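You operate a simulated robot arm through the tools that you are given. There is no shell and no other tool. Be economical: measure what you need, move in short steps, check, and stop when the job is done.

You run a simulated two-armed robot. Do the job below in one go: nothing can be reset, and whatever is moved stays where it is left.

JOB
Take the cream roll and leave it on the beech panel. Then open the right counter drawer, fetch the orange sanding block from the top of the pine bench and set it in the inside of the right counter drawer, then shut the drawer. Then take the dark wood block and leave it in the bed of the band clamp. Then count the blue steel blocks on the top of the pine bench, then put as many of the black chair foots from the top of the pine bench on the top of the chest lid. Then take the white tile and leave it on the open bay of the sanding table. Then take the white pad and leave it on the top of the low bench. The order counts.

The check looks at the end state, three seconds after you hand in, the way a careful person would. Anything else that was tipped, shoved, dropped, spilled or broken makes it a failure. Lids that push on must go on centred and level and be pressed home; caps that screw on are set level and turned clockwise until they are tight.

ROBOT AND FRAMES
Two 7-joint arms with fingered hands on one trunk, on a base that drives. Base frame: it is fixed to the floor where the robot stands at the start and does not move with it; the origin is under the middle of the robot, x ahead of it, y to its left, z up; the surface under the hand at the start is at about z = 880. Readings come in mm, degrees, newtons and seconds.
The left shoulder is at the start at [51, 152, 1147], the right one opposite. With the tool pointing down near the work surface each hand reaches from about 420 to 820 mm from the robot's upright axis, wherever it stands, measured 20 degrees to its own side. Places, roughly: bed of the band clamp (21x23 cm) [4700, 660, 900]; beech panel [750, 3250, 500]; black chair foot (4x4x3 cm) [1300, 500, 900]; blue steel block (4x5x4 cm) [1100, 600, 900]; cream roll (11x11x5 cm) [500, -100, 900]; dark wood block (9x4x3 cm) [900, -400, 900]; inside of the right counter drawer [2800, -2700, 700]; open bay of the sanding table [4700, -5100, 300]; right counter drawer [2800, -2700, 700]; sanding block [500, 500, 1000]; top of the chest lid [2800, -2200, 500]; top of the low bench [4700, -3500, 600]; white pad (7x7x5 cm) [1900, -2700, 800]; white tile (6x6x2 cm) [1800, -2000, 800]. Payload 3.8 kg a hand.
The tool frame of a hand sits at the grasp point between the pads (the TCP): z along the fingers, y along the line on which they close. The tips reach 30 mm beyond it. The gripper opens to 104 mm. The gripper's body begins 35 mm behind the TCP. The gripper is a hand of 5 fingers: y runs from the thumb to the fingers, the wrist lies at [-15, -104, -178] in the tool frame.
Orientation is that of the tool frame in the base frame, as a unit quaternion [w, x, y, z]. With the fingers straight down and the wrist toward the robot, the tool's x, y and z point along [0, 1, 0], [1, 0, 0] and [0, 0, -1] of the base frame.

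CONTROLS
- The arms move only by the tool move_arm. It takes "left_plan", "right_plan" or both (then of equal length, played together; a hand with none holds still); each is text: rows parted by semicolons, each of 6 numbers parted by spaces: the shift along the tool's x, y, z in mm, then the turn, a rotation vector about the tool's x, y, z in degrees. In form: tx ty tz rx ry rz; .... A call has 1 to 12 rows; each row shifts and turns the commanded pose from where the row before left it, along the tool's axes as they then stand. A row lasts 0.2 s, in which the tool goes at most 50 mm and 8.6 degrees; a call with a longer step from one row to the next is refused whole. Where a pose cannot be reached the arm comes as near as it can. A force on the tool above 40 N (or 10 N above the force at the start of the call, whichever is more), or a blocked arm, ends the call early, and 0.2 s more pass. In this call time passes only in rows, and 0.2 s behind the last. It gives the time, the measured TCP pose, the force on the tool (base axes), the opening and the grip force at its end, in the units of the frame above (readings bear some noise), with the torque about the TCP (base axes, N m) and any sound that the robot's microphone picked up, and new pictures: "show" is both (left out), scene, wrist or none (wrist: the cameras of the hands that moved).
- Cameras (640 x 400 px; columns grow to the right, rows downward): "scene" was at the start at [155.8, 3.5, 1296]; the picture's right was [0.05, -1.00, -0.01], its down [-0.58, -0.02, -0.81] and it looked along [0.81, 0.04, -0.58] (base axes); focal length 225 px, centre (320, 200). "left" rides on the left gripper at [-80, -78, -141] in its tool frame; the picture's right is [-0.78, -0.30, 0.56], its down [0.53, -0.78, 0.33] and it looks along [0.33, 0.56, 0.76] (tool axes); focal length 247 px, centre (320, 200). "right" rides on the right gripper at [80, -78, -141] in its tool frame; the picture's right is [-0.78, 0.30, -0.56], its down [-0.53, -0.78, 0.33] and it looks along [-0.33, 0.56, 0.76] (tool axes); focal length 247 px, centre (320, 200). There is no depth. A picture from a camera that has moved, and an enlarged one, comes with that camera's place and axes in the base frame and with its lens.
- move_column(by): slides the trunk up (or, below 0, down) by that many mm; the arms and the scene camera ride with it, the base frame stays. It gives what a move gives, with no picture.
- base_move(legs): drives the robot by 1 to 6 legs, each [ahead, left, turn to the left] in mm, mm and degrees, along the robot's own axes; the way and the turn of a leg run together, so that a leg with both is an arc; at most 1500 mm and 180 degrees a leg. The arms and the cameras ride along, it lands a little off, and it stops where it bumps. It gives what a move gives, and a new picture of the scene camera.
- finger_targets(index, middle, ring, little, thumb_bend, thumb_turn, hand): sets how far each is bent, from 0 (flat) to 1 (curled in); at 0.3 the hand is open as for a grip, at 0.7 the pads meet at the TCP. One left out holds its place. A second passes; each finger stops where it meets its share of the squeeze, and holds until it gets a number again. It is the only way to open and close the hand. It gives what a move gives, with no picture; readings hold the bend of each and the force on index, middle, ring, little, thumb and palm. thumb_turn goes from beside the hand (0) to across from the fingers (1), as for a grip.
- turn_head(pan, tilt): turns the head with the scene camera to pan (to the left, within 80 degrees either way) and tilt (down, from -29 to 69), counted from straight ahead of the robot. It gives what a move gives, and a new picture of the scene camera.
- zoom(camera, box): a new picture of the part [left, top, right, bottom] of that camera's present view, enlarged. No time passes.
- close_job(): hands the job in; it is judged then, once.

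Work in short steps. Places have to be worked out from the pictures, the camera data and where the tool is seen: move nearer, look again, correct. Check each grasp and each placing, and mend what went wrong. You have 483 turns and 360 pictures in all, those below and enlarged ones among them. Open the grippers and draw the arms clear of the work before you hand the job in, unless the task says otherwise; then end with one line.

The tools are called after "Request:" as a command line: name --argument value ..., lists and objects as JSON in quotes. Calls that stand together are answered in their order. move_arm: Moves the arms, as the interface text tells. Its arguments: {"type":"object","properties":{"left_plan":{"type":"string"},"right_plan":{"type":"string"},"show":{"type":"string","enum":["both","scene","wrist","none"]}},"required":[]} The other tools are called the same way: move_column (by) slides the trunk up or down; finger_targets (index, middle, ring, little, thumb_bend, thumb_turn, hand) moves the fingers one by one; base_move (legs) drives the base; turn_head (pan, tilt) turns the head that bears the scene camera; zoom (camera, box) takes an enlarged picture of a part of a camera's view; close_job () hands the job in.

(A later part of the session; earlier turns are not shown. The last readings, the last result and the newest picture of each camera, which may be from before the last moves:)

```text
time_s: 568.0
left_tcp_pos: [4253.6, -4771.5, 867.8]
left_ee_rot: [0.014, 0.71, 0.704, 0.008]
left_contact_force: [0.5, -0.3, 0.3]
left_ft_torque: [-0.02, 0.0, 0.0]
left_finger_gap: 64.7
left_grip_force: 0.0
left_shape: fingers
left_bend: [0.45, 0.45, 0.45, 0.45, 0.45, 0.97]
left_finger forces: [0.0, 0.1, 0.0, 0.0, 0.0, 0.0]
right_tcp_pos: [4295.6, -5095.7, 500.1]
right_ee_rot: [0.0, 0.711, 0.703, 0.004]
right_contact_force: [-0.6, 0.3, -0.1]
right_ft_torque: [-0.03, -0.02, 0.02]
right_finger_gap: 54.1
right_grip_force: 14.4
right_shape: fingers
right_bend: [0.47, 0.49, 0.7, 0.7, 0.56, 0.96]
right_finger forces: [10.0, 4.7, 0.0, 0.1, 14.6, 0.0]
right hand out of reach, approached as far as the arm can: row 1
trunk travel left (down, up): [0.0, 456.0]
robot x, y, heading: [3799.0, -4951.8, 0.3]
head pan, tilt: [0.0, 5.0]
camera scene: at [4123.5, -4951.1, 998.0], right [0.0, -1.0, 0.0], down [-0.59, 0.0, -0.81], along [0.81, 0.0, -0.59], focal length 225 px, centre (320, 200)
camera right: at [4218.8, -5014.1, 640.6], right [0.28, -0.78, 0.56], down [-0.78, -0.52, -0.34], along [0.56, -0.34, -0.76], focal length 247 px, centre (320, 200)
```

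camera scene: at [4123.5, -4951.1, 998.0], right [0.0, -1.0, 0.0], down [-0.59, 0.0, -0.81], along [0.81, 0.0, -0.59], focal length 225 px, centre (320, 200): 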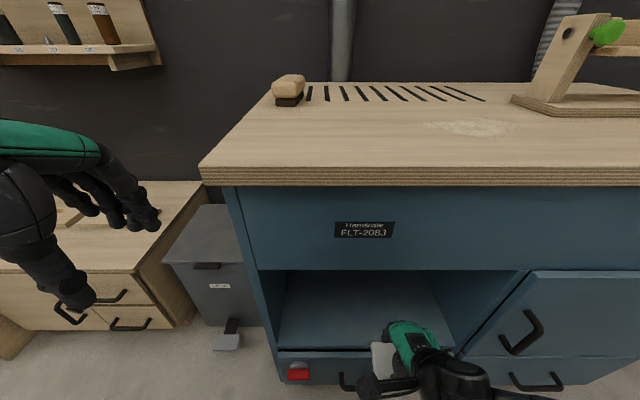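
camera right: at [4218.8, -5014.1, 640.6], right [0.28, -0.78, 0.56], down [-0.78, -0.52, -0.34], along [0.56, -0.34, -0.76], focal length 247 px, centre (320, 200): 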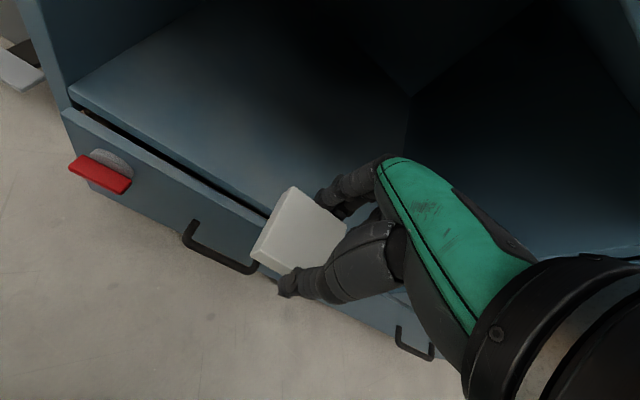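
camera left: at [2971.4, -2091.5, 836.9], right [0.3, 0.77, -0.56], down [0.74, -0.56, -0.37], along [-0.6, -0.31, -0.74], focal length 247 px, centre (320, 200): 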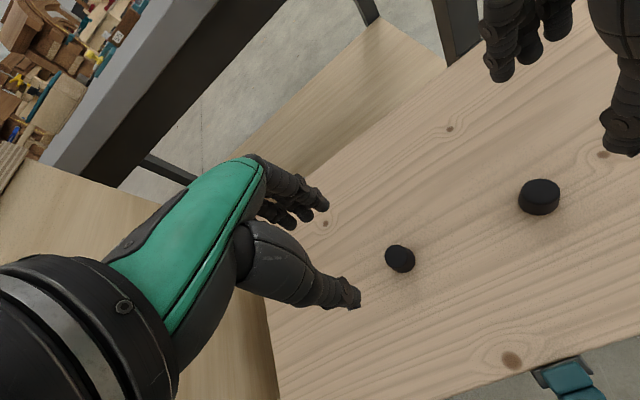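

The sill is at about [4375, z 330], opening up to z 655. I lower 60 more and slide in.

Request:
move_arm --right_plan "0 0 35 0 0 0; 0 0 30 0 0 0; 0 30 0 0 0 0; 0 35 0 0 0 0; 0 35 0 0 0 0; 0 35 0 0 0 0" --show "both"

```text
time_s: 569.4
left_tcp_pos: [4253.1, -4771.9, 868.0]
left_ee_rot: [0.014, 0.711, 0.703, 0.007]
left_contact_force: [0.4, 0.0, 0.0]
left_ft_torque: [0.01, 0.0, -0.02]
left_finger_gap: 64.8
left_grip_force: 0.0
left_shape: fingers
left_bend: [0.45, 0.45, 0.45, 0.45, 0.45, 0.97]
left_finger forces: [0.0, 0.0, 0.0, 0.0, 0.1, 0.0]
right_tcp_pos: [4431.4, -5095.4, 454.7]
right_ee_rot: [0.0, 0.711, 0.703, 0.001]
right_contact_force: [0.2, 0.9, -1.3]
right_ft_torque: [0.0, 0.03, 0.03]
right_finger_gap: 54.4
right_grip_force: 15.1
right_shape: fingers
right_bend: [0.47, 0.49, 0.7, 0.7, 0.56, 0.96]
right_finger forces: [10.1, 4.9, 0.1, 0.1, 14.6, 0.1]
right hand out of reach, approached as far as the arm can: row 2
trunk travel left (down, up): [0.0, 456.0]
robot x, y, heading: [3796.2, -4950.9, 0.2]
head pan, tilt: [0.0, 5.0]
camera scene: at [4123.4, -4951.8, 997.9], right [0.0, -1.0, 0.0], down [-0.59, 0.0, -0.81], along [0.81, 0.0, -0.59], focal length 225 px, centre (320, 200)
camera right: at [4353.8, -5015.1, 594.7], right [0.29, -0.78, 0.56], down [-0.78, -0.53, -0.33], along [0.55, -0.34, -0.76], focal length 247 px, centre (320, 200)
```

scene: 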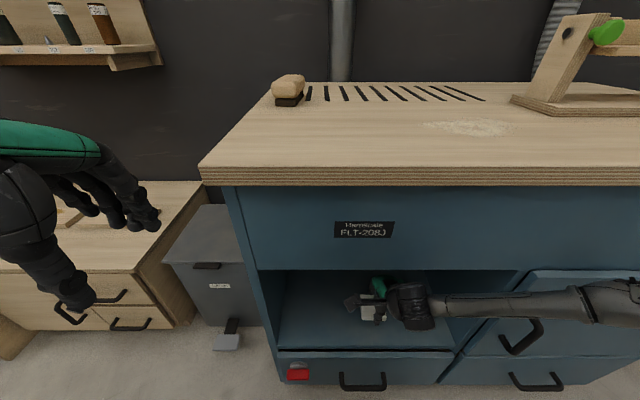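
right: 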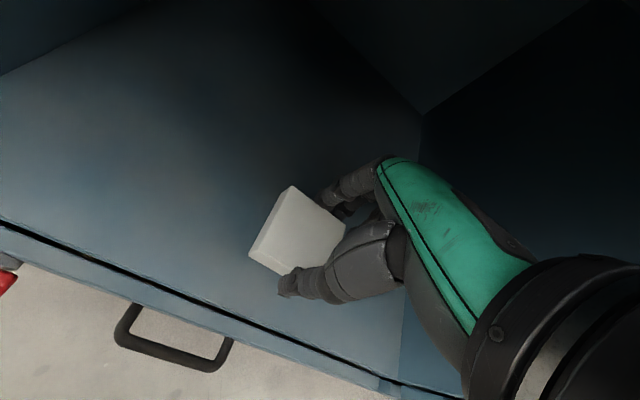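

The tile is inside the bay, past the sill. I lower it to the bay floor.

Request:
move_arm --right_plan "0 8 25 0 0 0; 0 0 25 0 0 0; 0 0 15 0 0 0; 0 0 8 0 0 0; 0 0 6 0 0 0; 0 0 6 0 0 0; 0 0 6 0 0 0" --show "both"

```text
time_s: 570.9
left_tcp_pos: [4250.2, -4771.7, 868.8]
left_ee_rot: [0.016, 0.712, 0.702, 0.009]
left_contact_force: [0.8, -0.3, -0.6]
left_ft_torque: [-0.02, -0.01, -0.02]
left_finger_gap: 64.9
left_grip_force: 0.1
left_shape: fingers
left_bend: [0.45, 0.45, 0.45, 0.45, 0.45, 0.97]
left_finger forces: [0.0, 0.0, 0.0, 0.0, 0.1, 0.0]
right_tcp_pos: [4445.5, -5094.7, 377.4]
right_ee_rot: [0.006, 0.712, 0.702, 0.01]
right_contact_force: [-7.3, -2.8, 29.0]
right_ft_torque: [-0.21, -0.08, -0.12]
right_finger_gap: 54.6
right_grip_force: 32.8
right_shape: fingers
right_bend: [0.5, 0.5, 0.7, 0.7, 0.54, 0.95]
right_finger forces: [7.7, 31.1, 0.1, 0.0, 26.9, 0.0]
trunk travel left (down, up): [0.0, 456.0]
robot x, y, heading: [3793.6, -4951.0, 0.3]
head pan, tilt: [0.0, 5.0]
stopped in row 7 (right hand): the force on the tool passed its limit at 44 N (the readings are from after the stop); the commanded pose is now the measured one
camera scene: at [4120.0, -4951.9, 999.5], right [0.0, -1.0, 0.0], down [-0.58, 0.0, -0.81], along [0.81, 0.0, -0.58], focal length 225 px, centre (320, 200)
camera right: at [4365.7, -5014.7, 517.2], right [0.27, -0.78, 0.56], down [-0.78, -0.52, -0.35], along [0.57, -0.34, -0.75], focal length 247 px, centre (320, 200)
```

scene: 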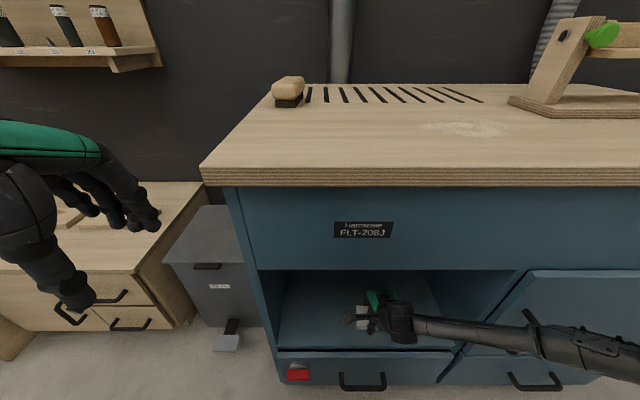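
right: 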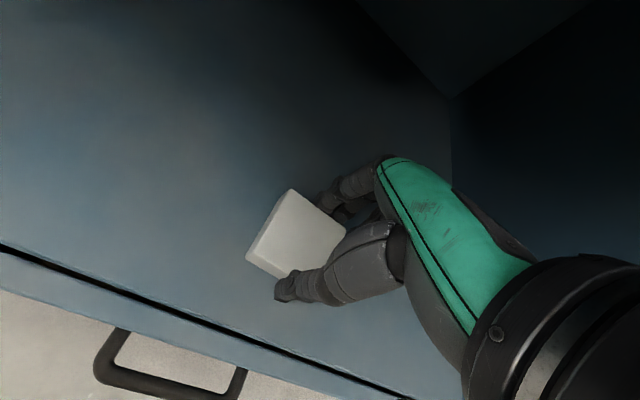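

The tile rests on the bay floor. I ease up, release, rise a bit, and back the hand out.

Request:
move_arm --right_plan "0 0 -4 0 0 0" --show "none"

Request:
finger_targets --hand "right" --index 0.36 --middle 0.36 --ring 0.4 --little 0.4 --thumb_bend 0.36

Request:
move_arm --right_plan "0 0 -20 0 0 0; 0 0 -30 0 0 0; 0 0 -25 0 0 0; 0 -35 0 0 0 0; 0 -40 0 0 0 0; 0 -40 0 0 0 0; 0 -30 0 0 0 0" --show "scene"

Request:
zoom --camera "scene" --box '[240, 260, 480, 400]'

```text
time_s: 571.3
left_tcp_pos: [4250.9, -4770.3, 869.2]
left_ee_rot: [0.015, 0.711, 0.703, 0.008]
left_contact_force: [-0.1, -0.2, 0.1]
left_ft_torque: [-0.01, 0.01, 0.02]
left_finger_gap: 64.9
left_grip_force: 0.1
left_shape: fingers
left_bend: [0.45, 0.45, 0.45, 0.45, 0.45, 0.97]
left_finger forces: [0.1, 0.1, 0.0, 0.0, 0.0, 0.0]
right_tcp_pos: [4442.5, -5095.8, 377.8]
right_ee_rot: [0.005, 0.712, 0.703, 0.007]
right_contact_force: [-1.0, -0.9, 20.7]
right_ft_torque: [-0.21, -0.58, -0.04]
right_finger_gap: 54.4
right_grip_force: 26.4
right_shape: fingers
right_bend: [0.49, 0.49, 0.7, 0.7, 0.54, 0.95]
right_finger forces: [9.3, 26.7, 0.0, 0.1, 16.6, 0.0]
trunk travel left (down, up): [0.0, 456.0]
robot x, y, heading: [3793.7, -4948.5, 0.1]
head pan, tilt: [0.0, 5.0]
```

```text
time_s: 572.3
left_tcp_pos: [4251.0, -4772.9, 868.9]
left_ee_rot: [0.015, 0.711, 0.703, 0.008]
left_contact_force: [-0.8, -1.2, -0.4]
left_ft_torque: [-0.01, 0.02, 0.0]
left_finger_gap: 65.0
left_grip_force: 0.1
left_shape: fingers
left_bend: [0.45, 0.45, 0.45, 0.45, 0.45, 0.97]
left_finger forces: [0.1, 0.0, 0.0, 0.0, 0.0, 0.0]
right_tcp_pos: [4442.1, -5095.4, 376.0]
right_ee_rot: [0.002, 0.712, 0.702, 0.006]
right_contact_force: [-3.1, 1.7, 10.6]
right_ft_torque: [-0.04, -0.44, 0.05]
right_finger_gap: 87.8
right_grip_force: 5.4
right_shape: fingers
right_bend: [0.36, 0.36, 0.4, 0.4, 0.36, 0.97]
right_finger forces: [0.1, 10.2, 0.0, 0.0, 0.1, 0.0]
trunk travel left (down, up): [0.0, 456.0]
robot x, y, heading: [3791.7, -4952.7, -0.0]
head pan, tilt: [0.0, 5.0]
```

```text
time_s: 573.9
left_tcp_pos: [4253.6, -4774.2, 868.9]
left_ee_rot: [0.014, 0.711, 0.703, 0.008]
left_contact_force: [0.6, 0.3, -0.2]
left_ft_torque: [0.04, 0.02, 0.0]
left_finger_gap: 64.7
left_grip_force: 0.0
left_shape: fingers
left_bend: [0.45, 0.45, 0.45, 0.45, 0.45, 0.97]
left_finger forces: [0.1, 0.0, 0.1, 0.0, 0.0, 0.0]
right_tcp_pos: [4315.4, -5095.7, 447.9]
right_ee_rot: [0.0, 0.712, 0.703, 0.007]
right_contact_force: [-0.4, -0.4, -1.2]
right_ft_torque: [0.0, -0.01, -0.01]
right_finger_gap: 88.2
right_grip_force: 0.1
right_shape: fingers
right_bend: [0.36, 0.36, 0.4, 0.4, 0.36, 0.98]
right_finger forces: [0.1, 0.0, 0.1, 0.1, 0.0, 0.0]
right hand out of reach, approached as far as the arm can: row 7
trunk travel left (down, up): [0.0, 456.0]
robot x, y, heading: [3795.9, -4951.4, -0.1]
head pan, tilt: [0.0, 5.0]
camera scene: at [4122.6, -4953.7, 998.2], right [0.0, -1.0, 0.0], down [-0.59, 0.0, -0.81], along [0.81, 0.0, -0.59], focal length 225 px, centre (320, 200)
```

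scene: 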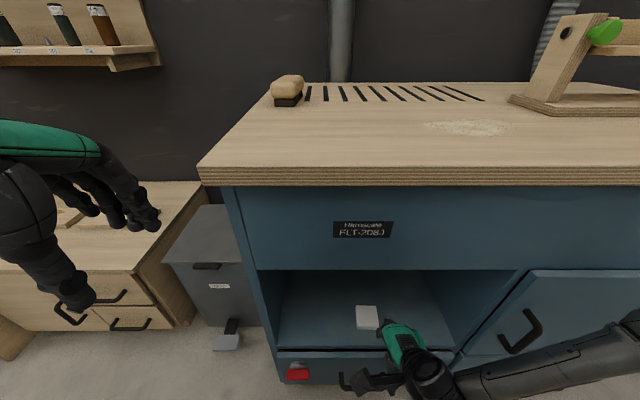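

```text
2.67 times, centred on (360, 330) of scene
camera zoom: at [4122.6, -4953.7, 998.2], right [0.0, -1.0, 0.0], down [-0.59, 0.0, -0.81], along [0.81, 0.0, -0.59], focal length 600 px, centre (213, -147)
```

zoom: 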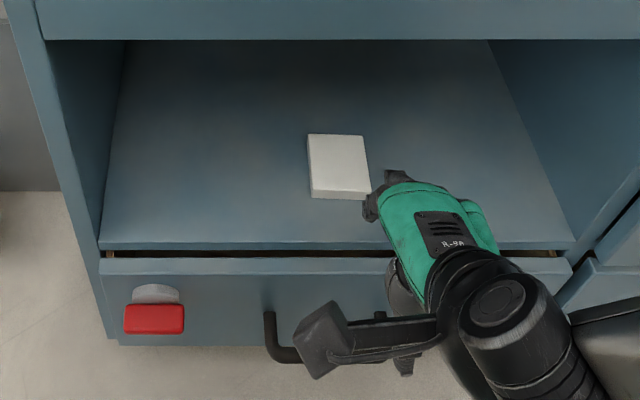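

The tile lies flat in the bay. I withdraw, restore the posture and drive back to the grey table's west side for the white pad.

Request:
base_move --legs '[[-200, 0, 0]]'

Request:
move_arm --right_plan "0 30 -40 0 0 0; 0 10 -45 0 0 0; 0 10 -45 0 0 0; 0 10 -45 0 0 0; 0 10 -45 0 0 0; 0 0 -45 0 0 0; 0 0 -45 0 0 0; 0 0 -45 0 0 0; 0 0 -45 0 0 0" --show "none"

Request:
move_column --by 225

Request:
base_move --legs '[[70, 0, 0], [0, 0, 90], [1250, 0, 0], [1250, 0, 0], [1200, 0, 0], [0, 0, -90]]'

Request:
base_move --legs '[[-1200, 0, 0], [-1180, 0, 0], [0, -700, 0], [0, -650, 0]]'

Request:
turn_head --pan -10 --tilt 35

```text
time_s: 575.5
left_tcp_pos: [4049.9, -4772.4, 868.1]
left_ee_rot: [0.014, 0.712, 0.702, 0.008]
left_contact_force: [-1.0, 0.4, 0.4]
left_ft_torque: [0.0, -0.02, 0.03]
left_finger_gap: 64.8
left_grip_force: 0.0
left_shape: fingers
left_bend: [0.45, 0.45, 0.45, 0.45, 0.45, 0.97]
left_finger forces: [0.0, 0.1, 0.0, 0.0, 0.0, 0.1]
right_tcp_pos: [4114.2, -5096.0, 450.1]
right_ee_rot: [0.003, 0.712, 0.702, 0.006]
right_contact_force: [-0.4, 0.2, -0.1]
right_ft_torque: [0.01, 0.01, 0.0]
right_finger_gap: 88.0
right_grip_force: 0.0
right_shape: fingers
right_bend: [0.36, 0.36, 0.4, 0.4, 0.36, 0.98]
right_finger forces: [0.0, 0.0, 0.0, 0.1, 0.1, 0.0]
trunk travel left (down, up): [0.0, 456.0]
robot x, y, heading: [3595.2, -4951.5, 0.1]
head pan, tilt: [0.0, 5.0]
camera scene: at [3920.3, -4952.6, 998.5], right [0.0, -1.0, 0.0], down [-0.58, 0.0, -0.81], along [0.81, 0.0, -0.58], focal length 225 px, centre (320, 200)
```

scene: 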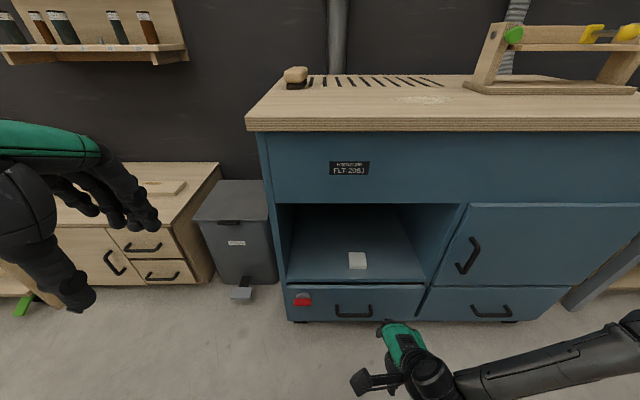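

```text
time_s: 577.5
left_tcp_pos: [4051.9, -4772.6, 867.9]
left_ee_rot: [0.014, 0.711, 0.703, 0.008]
left_contact_force: [0.4, -0.2, 0.5]
left_ft_torque: [0.01, 0.0, -0.01]
left_finger_gap: 64.8
left_grip_force: 0.0
left_shape: fingers
left_bend: [0.45, 0.45, 0.45, 0.45, 0.45, 0.97]
left_finger forces: [0.1, 0.0, 0.1, 0.0, 0.1, 0.0]
right_tcp_pos: [4177.7, -5097.6, 848.7]
right_ee_rot: [0.003, 0.712, 0.702, 0.005]
right_contact_force: [-0.1, 0.4, -0.4]
right_ft_torque: [0.0, -0.02, 0.02]
right_finger_gap: 87.8
right_grip_force: 0.0
right_shape: fingers
right_bend: [0.36, 0.36, 0.4, 0.4, 0.36, 0.98]
right_finger forces: [0.0, 0.0, 0.1, 0.0, 0.1, 0.0]
trunk travel left (down, up): [0.0, 456.0]
robot x, y, heading: [3597.0, -4951.3, 0.1]
head pan, tilt: [0.0, 5.0]
```

```text
time_s: 579.9
left_tcp_pos: [4050.8, -4772.8, 1092.3]
left_ee_rot: [0.014, 0.712, 0.702, 0.008]
left_contact_force: [-0.4, 0.0, -0.8]
left_ft_torque: [-0.03, 0.0, -0.03]
left_finger_gap: 65.0
left_grip_force: 0.1
left_shape: fingers
left_bend: [0.45, 0.45, 0.45, 0.45, 0.45, 0.97]
left_finger forces: [0.1, 0.0, 0.0, 0.0, 0.1, 0.0]
right_tcp_pos: [4179.6, -5098.8, 1075.5]
right_ee_rot: [0.003, 0.712, 0.702, 0.004]
right_contact_force: [-1.2, 0.0, -0.4]
right_ft_torque: [-0.01, 0.01, 0.0]
right_finger_gap: 88.4
right_grip_force: 0.0
right_shape: fingers
right_bend: [0.36, 0.36, 0.4, 0.4, 0.36, 0.98]
right_finger forces: [0.0, 0.0, 0.0, 0.0, 0.1, 0.0]
trunk travel left (down, up): [-225.0, 231.0]
robot x, y, heading: [3593.2, -4952.1, 0.2]
head pan, tilt: [0.0, 5.0]
```

```text
time_s: 606.2
left_tcp_pos: [4082.2, -1049.7, 1092.6]
left_ee_rot: [0.014, 0.709, 0.705, 0.008]
left_contact_force: [-0.1, 0.4, -0.6]
left_ft_torque: [-0.02, 0.02, 0.0]
left_finger_gap: 64.9
left_grip_force: 0.1
left_shape: fingers
left_bend: [0.45, 0.45, 0.45, 0.45, 0.45, 0.97]
left_finger forces: [0.1, 0.0, 0.0, 0.0, 0.1, 0.0]
right_tcp_pos: [4212.6, -1376.1, 1074.8]
right_ee_rot: [0.003, 0.71, 0.704, 0.005]
right_contact_force: [0.4, 0.0, 0.7]
right_ft_torque: [0.02, 0.02, 0.0]
right_finger_gap: 87.9
right_grip_force: 0.0
right_shape: fingers
right_bend: [0.36, 0.36, 0.4, 0.4, 0.36, 0.98]
right_finger forces: [0.0, 0.0, 0.1, 0.0, 0.0, 0.0]
trunk travel left (down, up): [-225.0, 231.0]
robot x, y, heading: [3626.5, -1228.4, 0.3]
head pan, tilt: [0.0, 5.0]
camera scene: at [3787.0, -1231.5, 1332.2], right [0.01, -1.0, 0.0], down [-0.23, 0.0, -0.97], along [0.97, 0.01, -0.23], focal length 225 px, centre (320, 200)
```

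scene: 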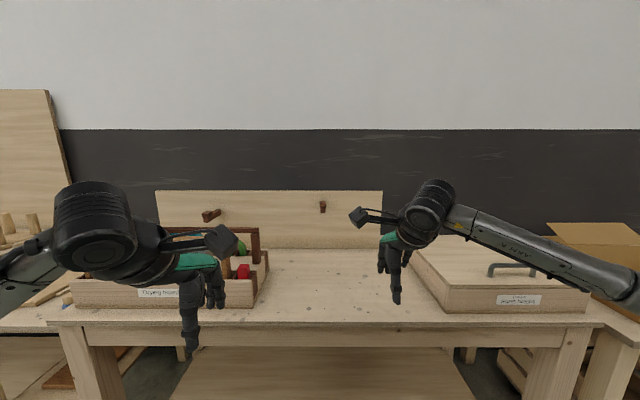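

```text
time_s: 624.4
left_tcp_pos: [1736.6, -2413.3, 1092.8]
left_ee_rot: [0.014, 0.705, 0.709, 0.008]
left_contact_force: [0.0, -0.2, 0.0]
left_ft_torque: [-0.03, -0.03, 0.02]
left_finger_gap: 64.7
left_grip_force: 0.1
left_shape: fingers
left_bend: [0.45, 0.45, 0.45, 0.45, 0.45, 0.97]
left_finger forces: [0.0, 0.1, 0.0, 0.1, 0.0, 0.0]
right_tcp_pos: [1872.5, -2736.6, 1075.0]
right_ee_rot: [0.003, 0.705, 0.709, 0.006]
right_contact_force: [0.5, -0.8, 0.6]
right_ft_torque: [0.0, 0.03, 0.01]
right_finger_gap: 88.1
right_grip_force: 0.0
right_shape: fingers
right_bend: [0.36, 0.36, 0.4, 0.4, 0.36, 0.98]
right_finger forces: [0.0, 0.0, 0.0, 0.0, 0.0, 0.0]
trunk travel left (down, up): [-225.0, 231.0]
robot x, y, heading: [1284.7, -2601.1, 1.3]
head pan, tilt: [0.0, 5.0]
camera scene: at [1444.7, -2598.8, 1332.2], right [0.02, -1.0, 0.0], down [-0.23, 0.0, -0.97], along [0.97, 0.02, -0.23], focal length 225 px, centre (320, 200)
```

scene: 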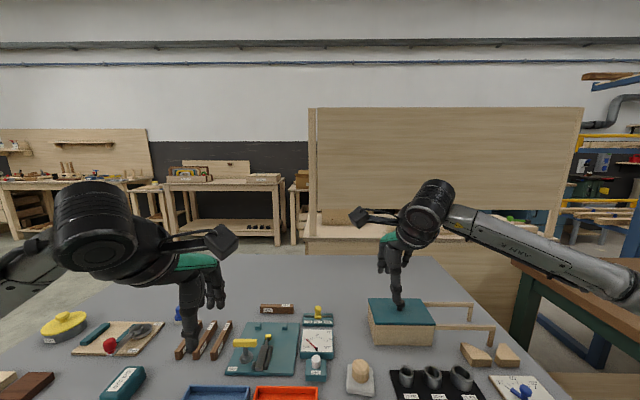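

```text
time_s: 625.3
left_tcp_pos: [1736.4, -2412.2, 1093.8]
left_ee_rot: [0.014, 0.705, 0.709, 0.008]
left_contact_force: [0.2, 0.0, -0.4]
left_ft_torque: [-0.01, -0.05, 0.01]
left_finger_gap: 64.8
left_grip_force: 0.0
left_shape: fingers
left_bend: [0.45, 0.45, 0.45, 0.45, 0.45, 0.97]
left_finger forces: [0.1, 0.0, 0.0, 0.1, 0.1, 0.0]
right_tcp_pos: [1872.1, -2737.2, 1075.7]
right_ee_rot: [0.004, 0.705, 0.709, 0.005]
right_contact_force: [-0.1, -0.4, 0.7]
right_ft_torque: [0.0, 0.01, -0.01]
right_finger_gap: 88.1
right_grip_force: 0.1
right_shape: fingers
right_bend: [0.36, 0.36, 0.4, 0.4, 0.36, 0.98]
right_finger forces: [0.0, 0.0, 0.0, 0.0, 0.0, 0.0]
trunk travel left (down, up): [-225.0, 231.0]
robot x, y, heading: [1278.9, -2599.6, 1.3]
head pan, tilt: [-10.0, 35.0]
camera scene: at [1433.2, -2614.3, 1285.3], right [-0.15, -0.99, 0.02], down [-0.68, 0.09, -0.73], along [0.72, -0.13, -0.68], focal length 225 px, centre (320, 200)
```

scene: 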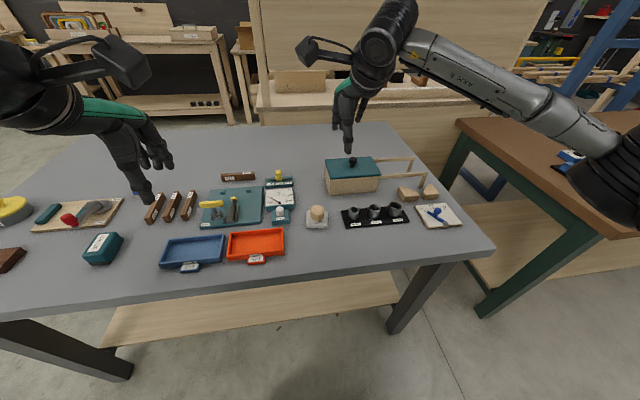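

I zoom on the white items here.

Request:
zoom --camera "scene" --box '[250, 140, 480, 270]'

```text
2.78 times, centred on (365, 205) of scene
camera zoom: at [1433.2, -2614.3, 1285.3], right [-0.15, -0.99, 0.02], down [-0.68, 0.09, -0.73], along [0.72, -0.13, -0.68], focal length 626 px, centre (195, 186)
```

zoom: 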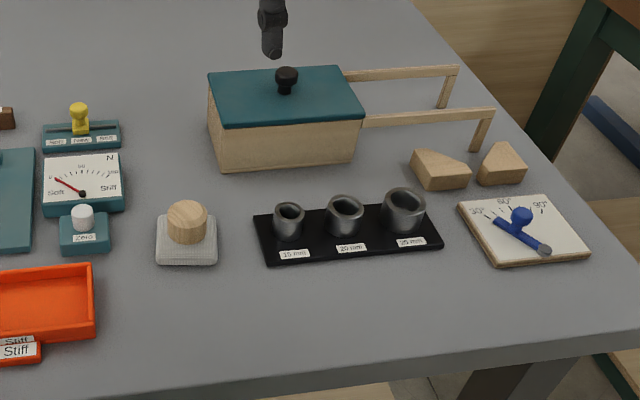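

The white pad (with a wooden knob) is at about [1865, -2685]. I move the right hand above it for a wrist view.

Request:
move_arm --right_plan "17 -3 30 0 0 0; 17 -2 30 0 0 0; 17 -2 30 0 0 0; 0 0 25 0 0 0" --show "wrist"

Request:
zoom --camera "right" --box '[120, 140, 400, 380]'

```text
time_s: 626.3
left_tcp_pos: [1738.1, -2412.8, 1093.3]
left_ee_rot: [0.014, 0.705, 0.709, 0.008]
left_contact_force: [-0.6, -0.1, 0.2]
left_ft_torque: [0.0, -0.01, 0.0]
left_finger_gap: 64.7
left_grip_force: 0.0
left_shape: fingers
left_bend: [0.45, 0.45, 0.45, 0.45, 0.45, 0.97]
left_finger forces: [0.0, 0.0, 0.1, 0.0, 0.0, 0.0]
right_tcp_pos: [1867.3, -2684.9, 959.7]
right_ee_rot: [0.003, 0.705, 0.709, 0.006]
right_contact_force: [0.0, -0.1, 0.6]
right_ft_torque: [0.03, -0.04, 0.02]
right_finger_gap: 88.1
right_grip_force: 0.1
right_shape: fingers
right_bend: [0.36, 0.36, 0.4, 0.4, 0.36, 0.98]
right_finger forces: [0.0, 0.0, 0.0, 0.0, 0.0, 0.0]
trunk travel left (down, up): [-225.0, 231.0]
robot x, y, heading: [1280.7, -2600.1, 1.3]
head pan, tilt: [-10.0, 35.0]
camera right: at [1787.7, -2605.4, 1100.2], right [0.29, -0.78, 0.56], down [-0.77, -0.54, -0.34], along [0.57, -0.33, -0.76], focal length 247 px, centre (320, 200)
```

right: 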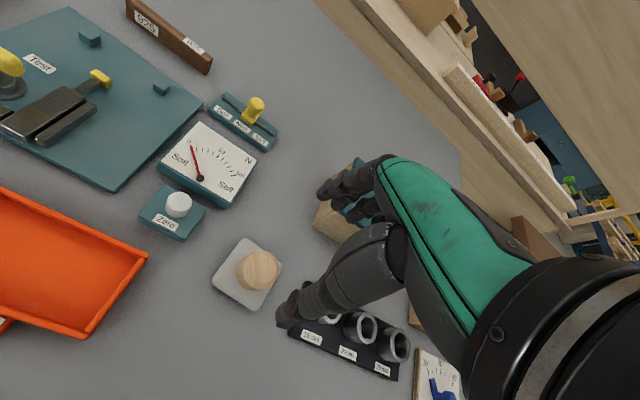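

```text
1.67 times, centred on (260, 260) of right
camera zoom: at [1787.7, -2605.4, 1100.2], right [0.29, -0.78, 0.56], down [-0.77, -0.54, -0.34], along [0.57, -0.33, -0.76], focal length 412 px, centre (420, 100)
```

zoom: 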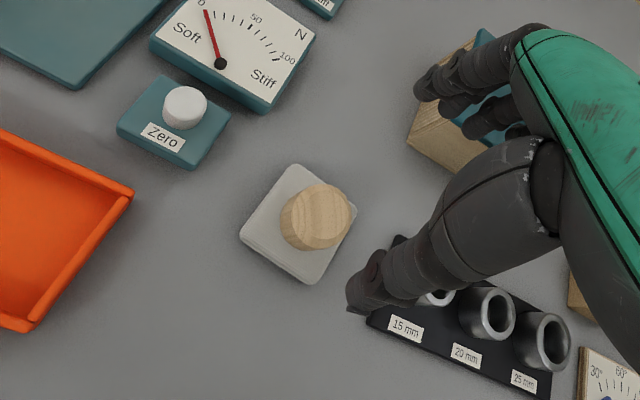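

Knob centre ≈ [1866, -2682], 40 mm wide. I grasp the pad by its knob: align, lower to z ≈ 845 and close.

Request:
finger_targets --hand "right" --index 0.42 --middle 0.42 --ring 0.42 --little 0.42 --thumb_bend 0.42

Request:
move_arm --right_plan "-4 0 30 0 0 0; 0 0 30 0 0 0; 0 0 25 0 0 0; 0 0 18 0 0 0; 0 0 10 0 0 0" --show "wrist"

```text
time_s: 627.3
left_tcp_pos: [1737.0, -2413.8, 1093.3]
left_ee_rot: [0.013, 0.705, 0.709, 0.008]
left_contact_force: [-0.5, 0.6, -0.2]
left_ft_torque: [0.03, 0.0, 0.01]
left_finger_gap: 65.0
left_grip_force: 0.0
left_shape: fingers
left_bend: [0.45, 0.45, 0.45, 0.45, 0.45, 0.97]
left_finger forces: [0.0, 0.0, 0.1, 0.1, 0.1, 0.0]
right_tcp_pos: [1867.6, -2683.8, 960.6]
right_ee_rot: [0.003, 0.705, 0.709, 0.006]
right_contact_force: [0.3, -0.2, 0.5]
right_ft_torque: [0.0, -0.02, 0.0]
right_finger_gap: 73.4
right_grip_force: 0.2
right_shape: fingers
right_bend: [0.42, 0.42, 0.42, 0.42, 0.42, 0.98]
right_finger forces: [0.0, 0.1, 0.0, 0.1, 0.0, 0.0]
trunk travel left (down, up): [-225.0, 231.0]
robot x, y, heading: [1285.9, -2600.7, 1.1]
head pan, tilt: [-10.0, 35.0]
```

```text
time_s: 628.5
left_tcp_pos: [1736.8, -2412.8, 1092.3]
left_ee_rot: [0.015, 0.705, 0.709, 0.007]
left_contact_force: [-0.1, 0.1, 0.2]
left_ft_torque: [0.0, 0.06, -0.02]
left_finger_gap: 64.9
left_grip_force: 0.0
left_shape: fingers
left_bend: [0.45, 0.45, 0.45, 0.45, 0.45, 0.97]
left_finger forces: [0.1, 0.0, 0.1, 0.0, 0.0, 0.0]
right_tcp_pos: [1867.1, -2687.9, 846.3]
right_ee_rot: [0.003, 0.705, 0.709, 0.005]
right_contact_force: [0.4, 0.1, -0.7]
right_ft_torque: [0.0, 0.02, -0.02]
right_finger_gap: 73.3
right_grip_force: 0.7
right_shape: fingers
right_bend: [0.42, 0.42, 0.42, 0.42, 0.42, 0.98]
right_finger forces: [0.0, 0.1, 0.1, 0.0, 0.1, 0.1]
trunk travel left (down, up): [-225.0, 231.0]
robot x, y, heading: [1282.1, -2602.4, 1.3]
head pan, tilt: [-10.0, 35.0]
camera right: at [1788.2, -2608.8, 986.3], right [0.29, -0.78, 0.56], down [-0.77, -0.54, -0.34], along [0.57, -0.33, -0.76], focal length 247 px, centre (320, 200)
```

right: 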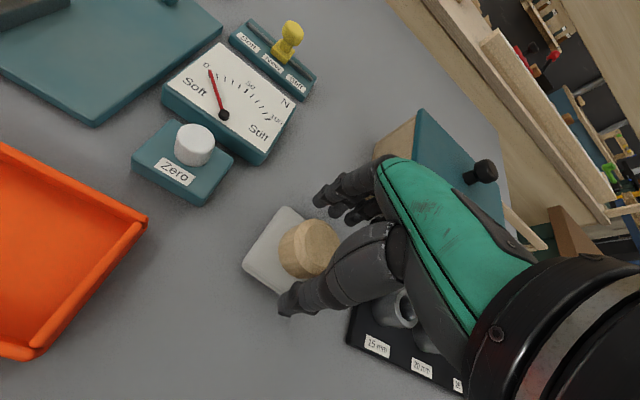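

Good placement around the knob. I close and lift.

Request:
finger_targets --hand "right" --index 0.75 --middle 0.75 --ring 0.72 --little 0.7 --thumb_bend 0.75

Request:
move_arm --right_plan "0 0 -15 0 0 0; 0 0 -25 0 0 0; 0 0 -35 0 0 0; 0 0 -40 0 0 0" --show "wrist"

```text
time_s: 629.5
left_tcp_pos: [1736.0, -2412.7, 1094.5]
left_ee_rot: [0.015, 0.705, 0.709, 0.009]
left_contact_force: [-0.2, -0.6, 0.0]
left_ft_torque: [0.01, 0.01, 0.0]
left_finger_gap: 64.8
left_grip_force: 0.0
left_shape: fingers
left_bend: [0.45, 0.45, 0.45, 0.45, 0.45, 0.97]
left_finger forces: [0.1, 0.0, 0.0, 0.0, 0.0, 0.0]
right_tcp_pos: [1867.3, -2687.8, 848.4]
right_ee_rot: [0.004, 0.706, 0.709, 0.008]
right_contact_force: [2.2, -0.7, 13.7]
right_ft_torque: [-0.03, -0.48, 0.04]
right_finger_gap: 33.4
right_grip_force: 26.6
right_shape: fingers
right_bend: [0.6, 0.58, 0.72, 0.7, 0.58, 0.96]
right_finger forces: [17.7, 16.5, 0.0, 0.0, 19.2, 0.0]
trunk travel left (down, up): [-225.0, 231.0]
robot x, y, heading: [1284.2, -2603.1, 1.2]
head pan, tilt: [-10.0, 35.0]
```

```text
time_s: 630.5
left_tcp_pos: [1737.2, -2413.0, 1092.6]
left_ee_rot: [0.015, 0.705, 0.709, 0.008]
left_contact_force: [-0.1, -0.5, 0.4]
left_ft_torque: [0.0, 0.01, 0.0]
left_finger_gap: 64.6
left_grip_force: 0.1
left_shape: fingers
left_bend: [0.45, 0.45, 0.45, 0.45, 0.45, 0.97]
left_finger forces: [0.0, 0.0, 0.0, 0.0, 0.0, 0.0]
right_tcp_pos: [1866.6, -2688.7, 962.8]
right_ee_rot: [0.003, 0.705, 0.709, 0.005]
right_contact_force: [-0.1, -0.4, -0.6]
right_ft_torque: [0.03, -0.02, -0.01]
right_finger_gap: 33.3
right_grip_force: 18.4
right_shape: fingers
right_bend: [0.6, 0.58, 0.72, 0.7, 0.59, 0.96]
right_finger forces: [10.1, 7.7, 0.1, 0.0, 19.7, 0.0]
trunk travel left (down, up): [-225.0, 231.0]
robot x, y, heading: [1286.3, -2601.1, 1.1]
head pan, tilt: [-10.0, 35.0]
camera right: at [1786.5, -2609.3, 1103.4], right [0.29, -0.78, 0.56], down [-0.77, -0.54, -0.34], along [0.57, -0.33, -0.76], focal length 247 px, centre (320, 200)
```

right: 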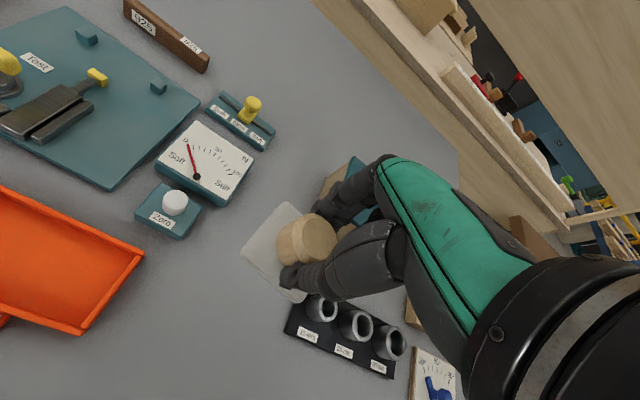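

Pad held. I raise, retract and drive to the low bench.

Request:
move_arm --right_plan "0 -35 -35 0 0 0; 0 -35 -35 0 0 0; 0 -40 -25 0 0 0; 0 -30 -10 0 0 0" --show "none"

Request:
base_move --legs '[[0, 680, -1], [0, 680, 0], [1190, 0, 0], [1180, 0, 0], [0, 0, -90]]'

Request:
base_move --legs '[[1100, 0, 0], [1100, 0, 0], [0, 0, 90]]'

Request:
turn_head --pan 0 --tilt 32

```text
time_s: 631.5
left_tcp_pos: [1736.8, -2413.3, 1093.1]
left_ee_rot: [0.014, 0.704, 0.71, 0.008]
left_contact_force: [0.4, -0.3, 0.1]
left_ft_torque: [-0.02, -0.01, 0.0]
left_finger_gap: 64.8
left_grip_force: 0.0
left_shape: fingers
left_bend: [0.45, 0.45, 0.45, 0.45, 0.45, 0.97]
left_finger forces: [0.1, 0.0, 0.1, 0.0, 0.0, 0.1]
right_tcp_pos: [1724.3, -2690.8, 1065.7]
right_ee_rot: [0.003, 0.705, 0.71, 0.006]
right_contact_force: [-0.5, -0.4, -0.3]
right_ft_torque: [-0.02, 0.0, -0.03]
right_finger_gap: 32.7
right_grip_force: 18.3
right_shape: fingers
right_bend: [0.6, 0.58, 0.72, 0.7, 0.59, 0.96]
right_finger forces: [10.0, 7.6, 0.1, 0.0, 19.7, 0.1]
trunk travel left (down, up): [-225.0, 231.0]
robot x, y, heading: [1284.0, -2600.5, 1.0]
head pan, tilt: [-10.0, 35.0]
```

```text
time_s: 653.6
left_tcp_pos: [3794.4, -1685.6, 1092.4]
left_ee_rot: [0.016, 1.0, -0.009, -0.004]
left_contact_force: [0.6, -0.5, 0.1]
left_ft_torque: [0.02, 0.0, 0.0]
left_finger_gap: 64.8
left_grip_force: 0.1
left_shape: fingers
left_bend: [0.45, 0.45, 0.45, 0.45, 0.45, 0.97]
left_finger forces: [0.0, 0.1, 0.0, 0.0, 0.0, 0.1]
right_tcp_pos: [3518.5, -1666.7, 1065.9]
right_ee_rot: [0.006, 1.0, -0.009, 0.001]
right_contact_force: [0.0, 0.1, -1.0]
right_ft_torque: [0.0, 0.02, 0.0]
right_finger_gap: 33.2
right_grip_force: 18.1
right_shape: fingers
right_bend: [0.6, 0.58, 0.72, 0.7, 0.59, 0.96]
right_finger forces: [10.0, 7.4, 0.0, 0.0, 18.9, 0.1]
trunk travel left (down, up): [-225.0, 231.0]
robot x, y, heading: [3615.0, -1232.7, -90.0]
head pan, tilt: [-10.0, 35.0]
camera scene: at [3603.1, -1376.1, 1285.2], right [-0.98, 0.18, 0.02], down [0.1, 0.67, -0.73], along [-0.14, -0.72, -0.68], focal length 225 px, centre (320, 200)
```

scene: 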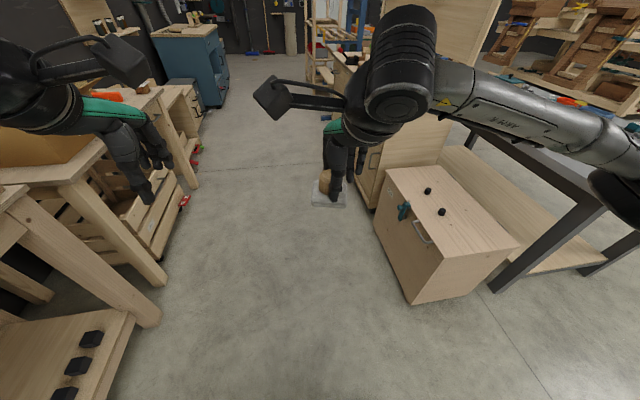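

```text
time_s: 668.2
left_tcp_pos: [4064.0, -3238.3, 1092.3]
left_ee_rot: [0.014, 0.715, 0.699, 0.008]
left_contact_force: [0.1, 0.0, -0.4]
left_ft_torque: [0.0, -0.01, 0.0]
left_finger_gap: 64.7
left_grip_force: 0.1
left_shape: fingers
left_bend: [0.45, 0.45, 0.45, 0.45, 0.45, 0.97]
left_finger forces: [0.1, 0.0, 0.0, 0.0, 0.0, 0.0]
right_tcp_pos: [4043.2, -3514.4, 1064.9]
right_ee_rot: [0.003, 0.715, 0.699, 0.006]
right_contact_force: [0.2, 0.7, -0.5]
right_ft_torque: [0.0, -0.02, -0.01]
right_finger_gap: 32.7
right_grip_force: 18.1
right_shape: fingers
right_bend: [0.6, 0.58, 0.72, 0.7, 0.59, 0.96]
right_finger forces: [9.8, 7.4, 0.0, 0.0, 18.8, 0.0]
trunk travel left (down, up): [-225.0, 231.0]
robot x, y, heading: [3603.0, -3411.7, -0.2]
head pan, tilt: [-10.0, 35.0]
camera scene: at [3753.9, -3429.9, 1285.2], right [-0.18, -0.98, 0.02], down [-0.67, 0.1, -0.73], along [0.72, -0.15, -0.68], focal length 225 px, centre (320, 200)
```

scene: 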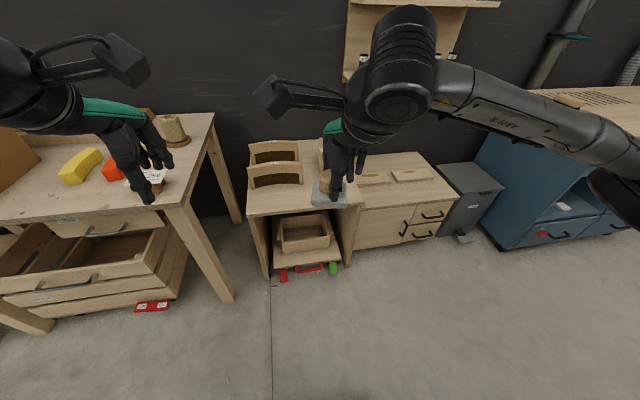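

```text
time_s: 668.9
left_tcp_pos: [4064.1, -3236.8, 1092.4]
left_ee_rot: [0.015, 0.715, 0.699, 0.008]
left_contact_force: [-0.1, -0.9, 0.6]
left_ft_torque: [-0.01, -0.01, 0.01]
left_finger_gap: 64.7
left_grip_force: 0.0
left_shape: fingers
left_bend: [0.45, 0.45, 0.45, 0.45, 0.45, 0.97]
left_finger forces: [0.1, 0.0, 0.0, 0.1, 0.0, 0.1]
right_tcp_pos: [4043.1, -3514.2, 1064.8]
right_ee_rot: [0.003, 0.715, 0.699, 0.005]
right_contact_force: [0.4, -0.3, -0.2]
right_ft_torque: [0.0, 0.01, 0.02]
right_finger_gap: 32.8
right_grip_force: 17.7
right_shape: fingers
right_bend: [0.6, 0.58, 0.72, 0.7, 0.59, 0.96]
right_finger forces: [9.7, 7.4, 0.0, 0.0, 18.8, 0.0]
trunk travel left (down, up): [-225.0, 231.0]
robot x, y, heading: [3607.3, -3409.3, -0.3]
head pan, tilt: [0.0, 32.0]
camera scene: at [3757.5, -3414.6, 1289.4], right [-0.01, -1.0, 0.0], down [-0.64, 0.01, -0.76], along [0.76, -0.01, -0.64], focal length 225 px, centre (320, 200)
```

scene: 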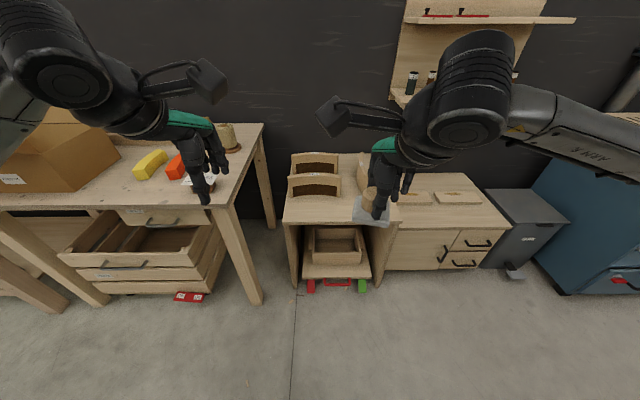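

The low bench (left module with the curved frames) has its front at x ≈ 4464, top ≈ z 555. I move up to it and look for the free area.

Request:
base_move --legs '[[380, -60, 0]]'

Request:
move_arm --right_plan "-45 0 0 0 0 0; -45 0 0 0 0 0; -45 0 0 0 0 0; -45 0 0 0 0 0" --show "none"

Request:
turn_head --pan -8 --tilt 42

```text
time_s: 671.4
left_tcp_pos: [4440.3, -3300.0, 1093.9]
left_ee_rot: [0.014, 0.714, 0.7, 0.008]
left_contact_force: [0.2, -0.4, 0.5]
left_ft_torque: [0.0, 0.01, 0.03]
left_finger_gap: 64.9
left_grip_force: 0.1
left_shape: fingers
left_bend: [0.45, 0.45, 0.45, 0.45, 0.45, 0.97]
left_finger forces: [0.0, 0.1, 0.0, 0.0, 0.0, 0.0]
right_tcp_pos: [4420.2, -3577.4, 1065.7]
right_ee_rot: [0.003, 0.715, 0.699, 0.005]
right_contact_force: [0.4, 0.3, -0.3]
right_ft_torque: [0.0, -0.01, 0.0]
right_finger_gap: 32.7
right_grip_force: 17.9
right_shape: fingers
right_bend: [0.6, 0.58, 0.72, 0.7, 0.59, 0.96]
right_finger forces: [9.8, 7.4, 0.0, 0.1, 18.8, 0.1]
trunk travel left (down, up): [-225.0, 231.0]
robot x, y, heading: [3982.9, -3474.4, -0.3]
head pan, tilt: [0.0, 32.0]
camera scene: at [4135.0, -3477.4, 1289.5], right [-0.01, -1.0, 0.0], down [-0.64, 0.0, -0.77], along [0.77, -0.01, -0.64], focal length 225 px, centre (320, 200)
```

scene: 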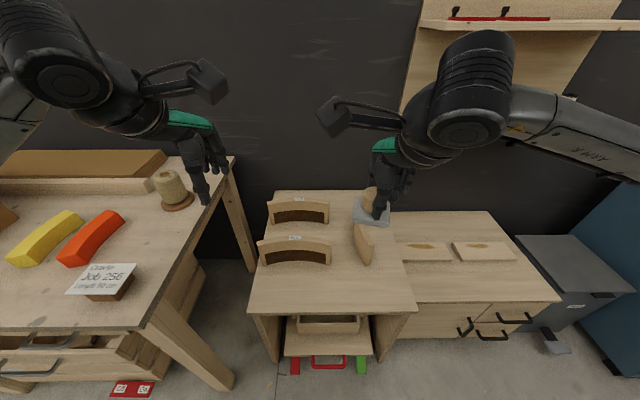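

```text
time_s: 672.4
left_tcp_pos: [4440.0, -3301.2, 1094.0]
left_ee_rot: [0.015, 0.714, 0.699, 0.009]
left_contact_force: [0.4, 0.2, 1.2]
left_ft_torque: [0.03, 0.02, 0.01]
left_finger_gap: 65.0
left_grip_force: 0.0
left_shape: fingers
left_bend: [0.45, 0.45, 0.45, 0.45, 0.45, 0.97]
left_finger forces: [0.1, 0.0, 0.0, 0.1, 0.1, 0.0]
right_tcp_pos: [4416.1, -3758.4, 1063.9]
right_ee_rot: [0.003, 0.714, 0.7, 0.007]
right_contact_force: [-0.5, 0.2, -1.2]
right_ft_torque: [0.01, 0.0, 0.0]
right_finger_gap: 33.0
right_grip_force: 17.4
right_shape: fingers
right_bend: [0.6, 0.58, 0.72, 0.7, 0.59, 0.96]
right_finger forces: [9.4, 7.3, 0.0, 0.0, 18.5, 0.0]
trunk travel left (down, up): [-225.0, 231.0]
robot x, y, heading: [3985.1, -3474.1, -0.4]
head pan, tilt: [0.0, 32.0]
```

```text
time_s: 673.1
left_tcp_pos: [4440.0, -3300.0, 1093.4]
left_ee_rot: [0.014, 0.715, 0.699, 0.008]
left_contact_force: [-0.2, 0.4, -0.1]
left_ft_torque: [-0.02, 0.02, 0.01]
left_finger_gap: 65.0
left_grip_force: 0.1
left_shape: fingers
left_bend: [0.45, 0.45, 0.45, 0.45, 0.45, 0.97]
left_finger forces: [0.0, 0.0, 0.0, 0.1, 0.0, 0.1]
right_tcp_pos: [4417.8, -3755.4, 1064.3]
right_ee_rot: [0.001, 0.715, 0.699, 0.006]
right_contact_force: [-0.9, 0.0, -0.9]
right_ft_torque: [-0.02, 0.0, -0.03]
right_finger_gap: 32.8
right_grip_force: 17.6
right_shape: fingers
right_bend: [0.6, 0.58, 0.72, 0.7, 0.59, 0.96]
right_finger forces: [9.5, 7.3, 0.0, 0.0, 18.5, 0.1]
trunk travel left (down, up): [-225.0, 231.0]
robot x, y, heading: [3980.4, -3472.5, -0.2]
head pan, tilt: [-8.0, 42.0]
camera scene: at [4126.4, -3489.0, 1275.4], right [-0.14, -0.99, 0.02], down [-0.76, 0.1, -0.64], along [0.63, -0.11, -0.77], focal length 225 px, centre (320, 200)
```

scene: 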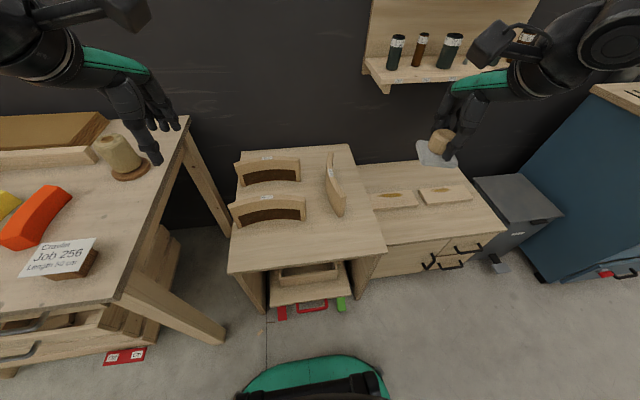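

Free area at the front of the low bench: target [4510, -3590], top z ≈ 593. I bring the pad there and lower.

Request:
move_arm --right_plan "42 23 0 0 0 0; 42 23 0 0 0 0; 42 23 0 0 0 0; 40 23 0 0 0 0; 0 0 45 0 0 0; 0 0 45 0 0 0; 0 0 45 0 0 0; 0 0 45 0 0 0" --show "both"

```text
time_s: 674.9
left_tcp_pos: [4441.0, -3300.6, 1092.9]
left_ee_rot: [0.014, 0.715, 0.699, 0.008]
left_contact_force: [0.0, 0.1, 0.1]
left_ft_torque: [0.02, 0.0, 0.01]
left_finger_gap: 65.0
left_grip_force: 0.1
left_shape: fingers
left_bend: [0.45, 0.45, 0.45, 0.45, 0.45, 0.97]
left_finger forces: [0.1, 0.0, 0.0, 0.1, 0.1, 0.1]
right_tcp_pos: [4514.5, -3592.8, 886.7]
right_ee_rot: [0.003, 0.715, 0.699, 0.006]
right_contact_force: [0.7, 0.0, -1.3]
right_ft_torque: [-0.01, 0.01, -0.01]
right_finger_gap: 32.1
right_grip_force: 14.7
right_shape: fingers
right_bend: [0.58, 0.64, 0.72, 0.7, 0.61, 0.96]
right_finger forces: [11.0, 2.8, 0.1, 0.0, 15.6, 0.1]
trunk travel left (down, up): [-225.0, 231.0]
robot x, y, heading: [3984.3, -3477.3, -0.4]
head pan, tilt: [-8.0, 42.0]
camera scene: at [4126.6, -3489.6, 1275.3], right [-0.14, -0.99, 0.02], down [-0.76, 0.1, -0.64], along [0.63, -0.11, -0.77], focal length 225 px, centre (320, 200)
camera right: at [4437.6, -3511.2, 1026.8], right [0.27, -0.79, 0.56], down [-0.78, -0.52, -0.34], along [0.56, -0.34, -0.76], focal length 247 px, centre (320, 200)
```

scene: 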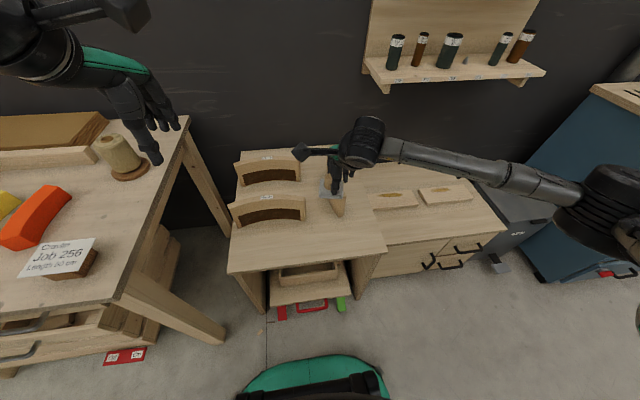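
right: 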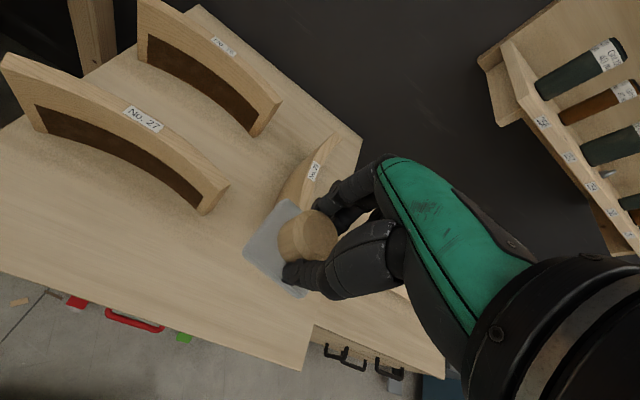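

The landing point is on the free front part of the bench. I lower on.

Request:
move_arm --right_plan "0 0 45 0 0 0; 0 0 45 0 0 0; 0 0 45 0 0 0; 0 0 40 0 0 0" --show "both"

```text
time_s: 675.9
left_tcp_pos: [4441.6, -3300.7, 1092.3]
left_ee_rot: [0.014, 0.714, 0.699, 0.008]
left_contact_force: [0.3, -0.5, -0.3]
left_ft_torque: [0.02, -0.02, -0.02]
left_finger_gap: 65.0
left_grip_force: 0.1
left_shape: fingers
left_bend: [0.45, 0.45, 0.45, 0.45, 0.45, 0.97]
left_finger forces: [0.0, 0.1, 0.0, 0.1, 0.0, 0.0]
right_tcp_pos: [4517.5, -3592.4, 710.3]
right_ee_rot: [0.003, 0.715, 0.699, 0.005]
right_contact_force: [0.6, -0.3, -0.6]
right_ft_torque: [0.0, 0.02, 0.03]
right_finger_gap: 32.2
right_grip_force: 14.1
right_shape: fingers
right_bend: [0.58, 0.64, 0.72, 0.7, 0.61, 0.96]
right_finger forces: [10.7, 2.8, 0.0, 0.0, 15.3, 0.0]
trunk travel left (down, up): [-225.0, 231.0]
robot x, y, heading: [3983.4, -3474.2, -0.4]
head pan, tilt: [-8.0, 42.0]
camera scene: at [4126.8, -3489.1, 1275.3], right [-0.15, -0.99, 0.02], down [-0.76, 0.1, -0.64], along [0.63, -0.11, -0.77], focal length 225 px, centre (320, 200)
camera right: at [4440.6, -3510.0, 850.8], right [0.27, -0.78, 0.56], down [-0.78, -0.52, -0.34], along [0.56, -0.34, -0.76], focal length 247 px, centre (320, 200)
```

scene: 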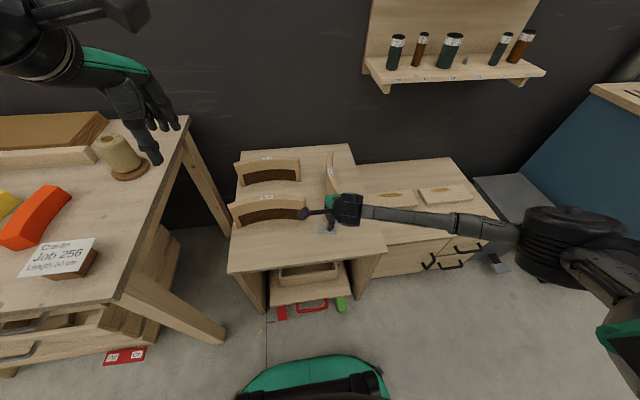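
right: 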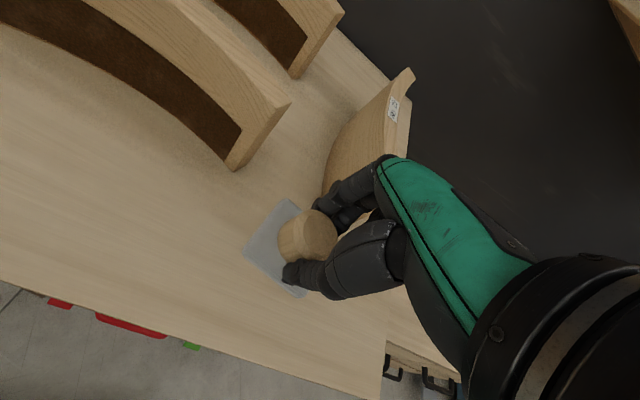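

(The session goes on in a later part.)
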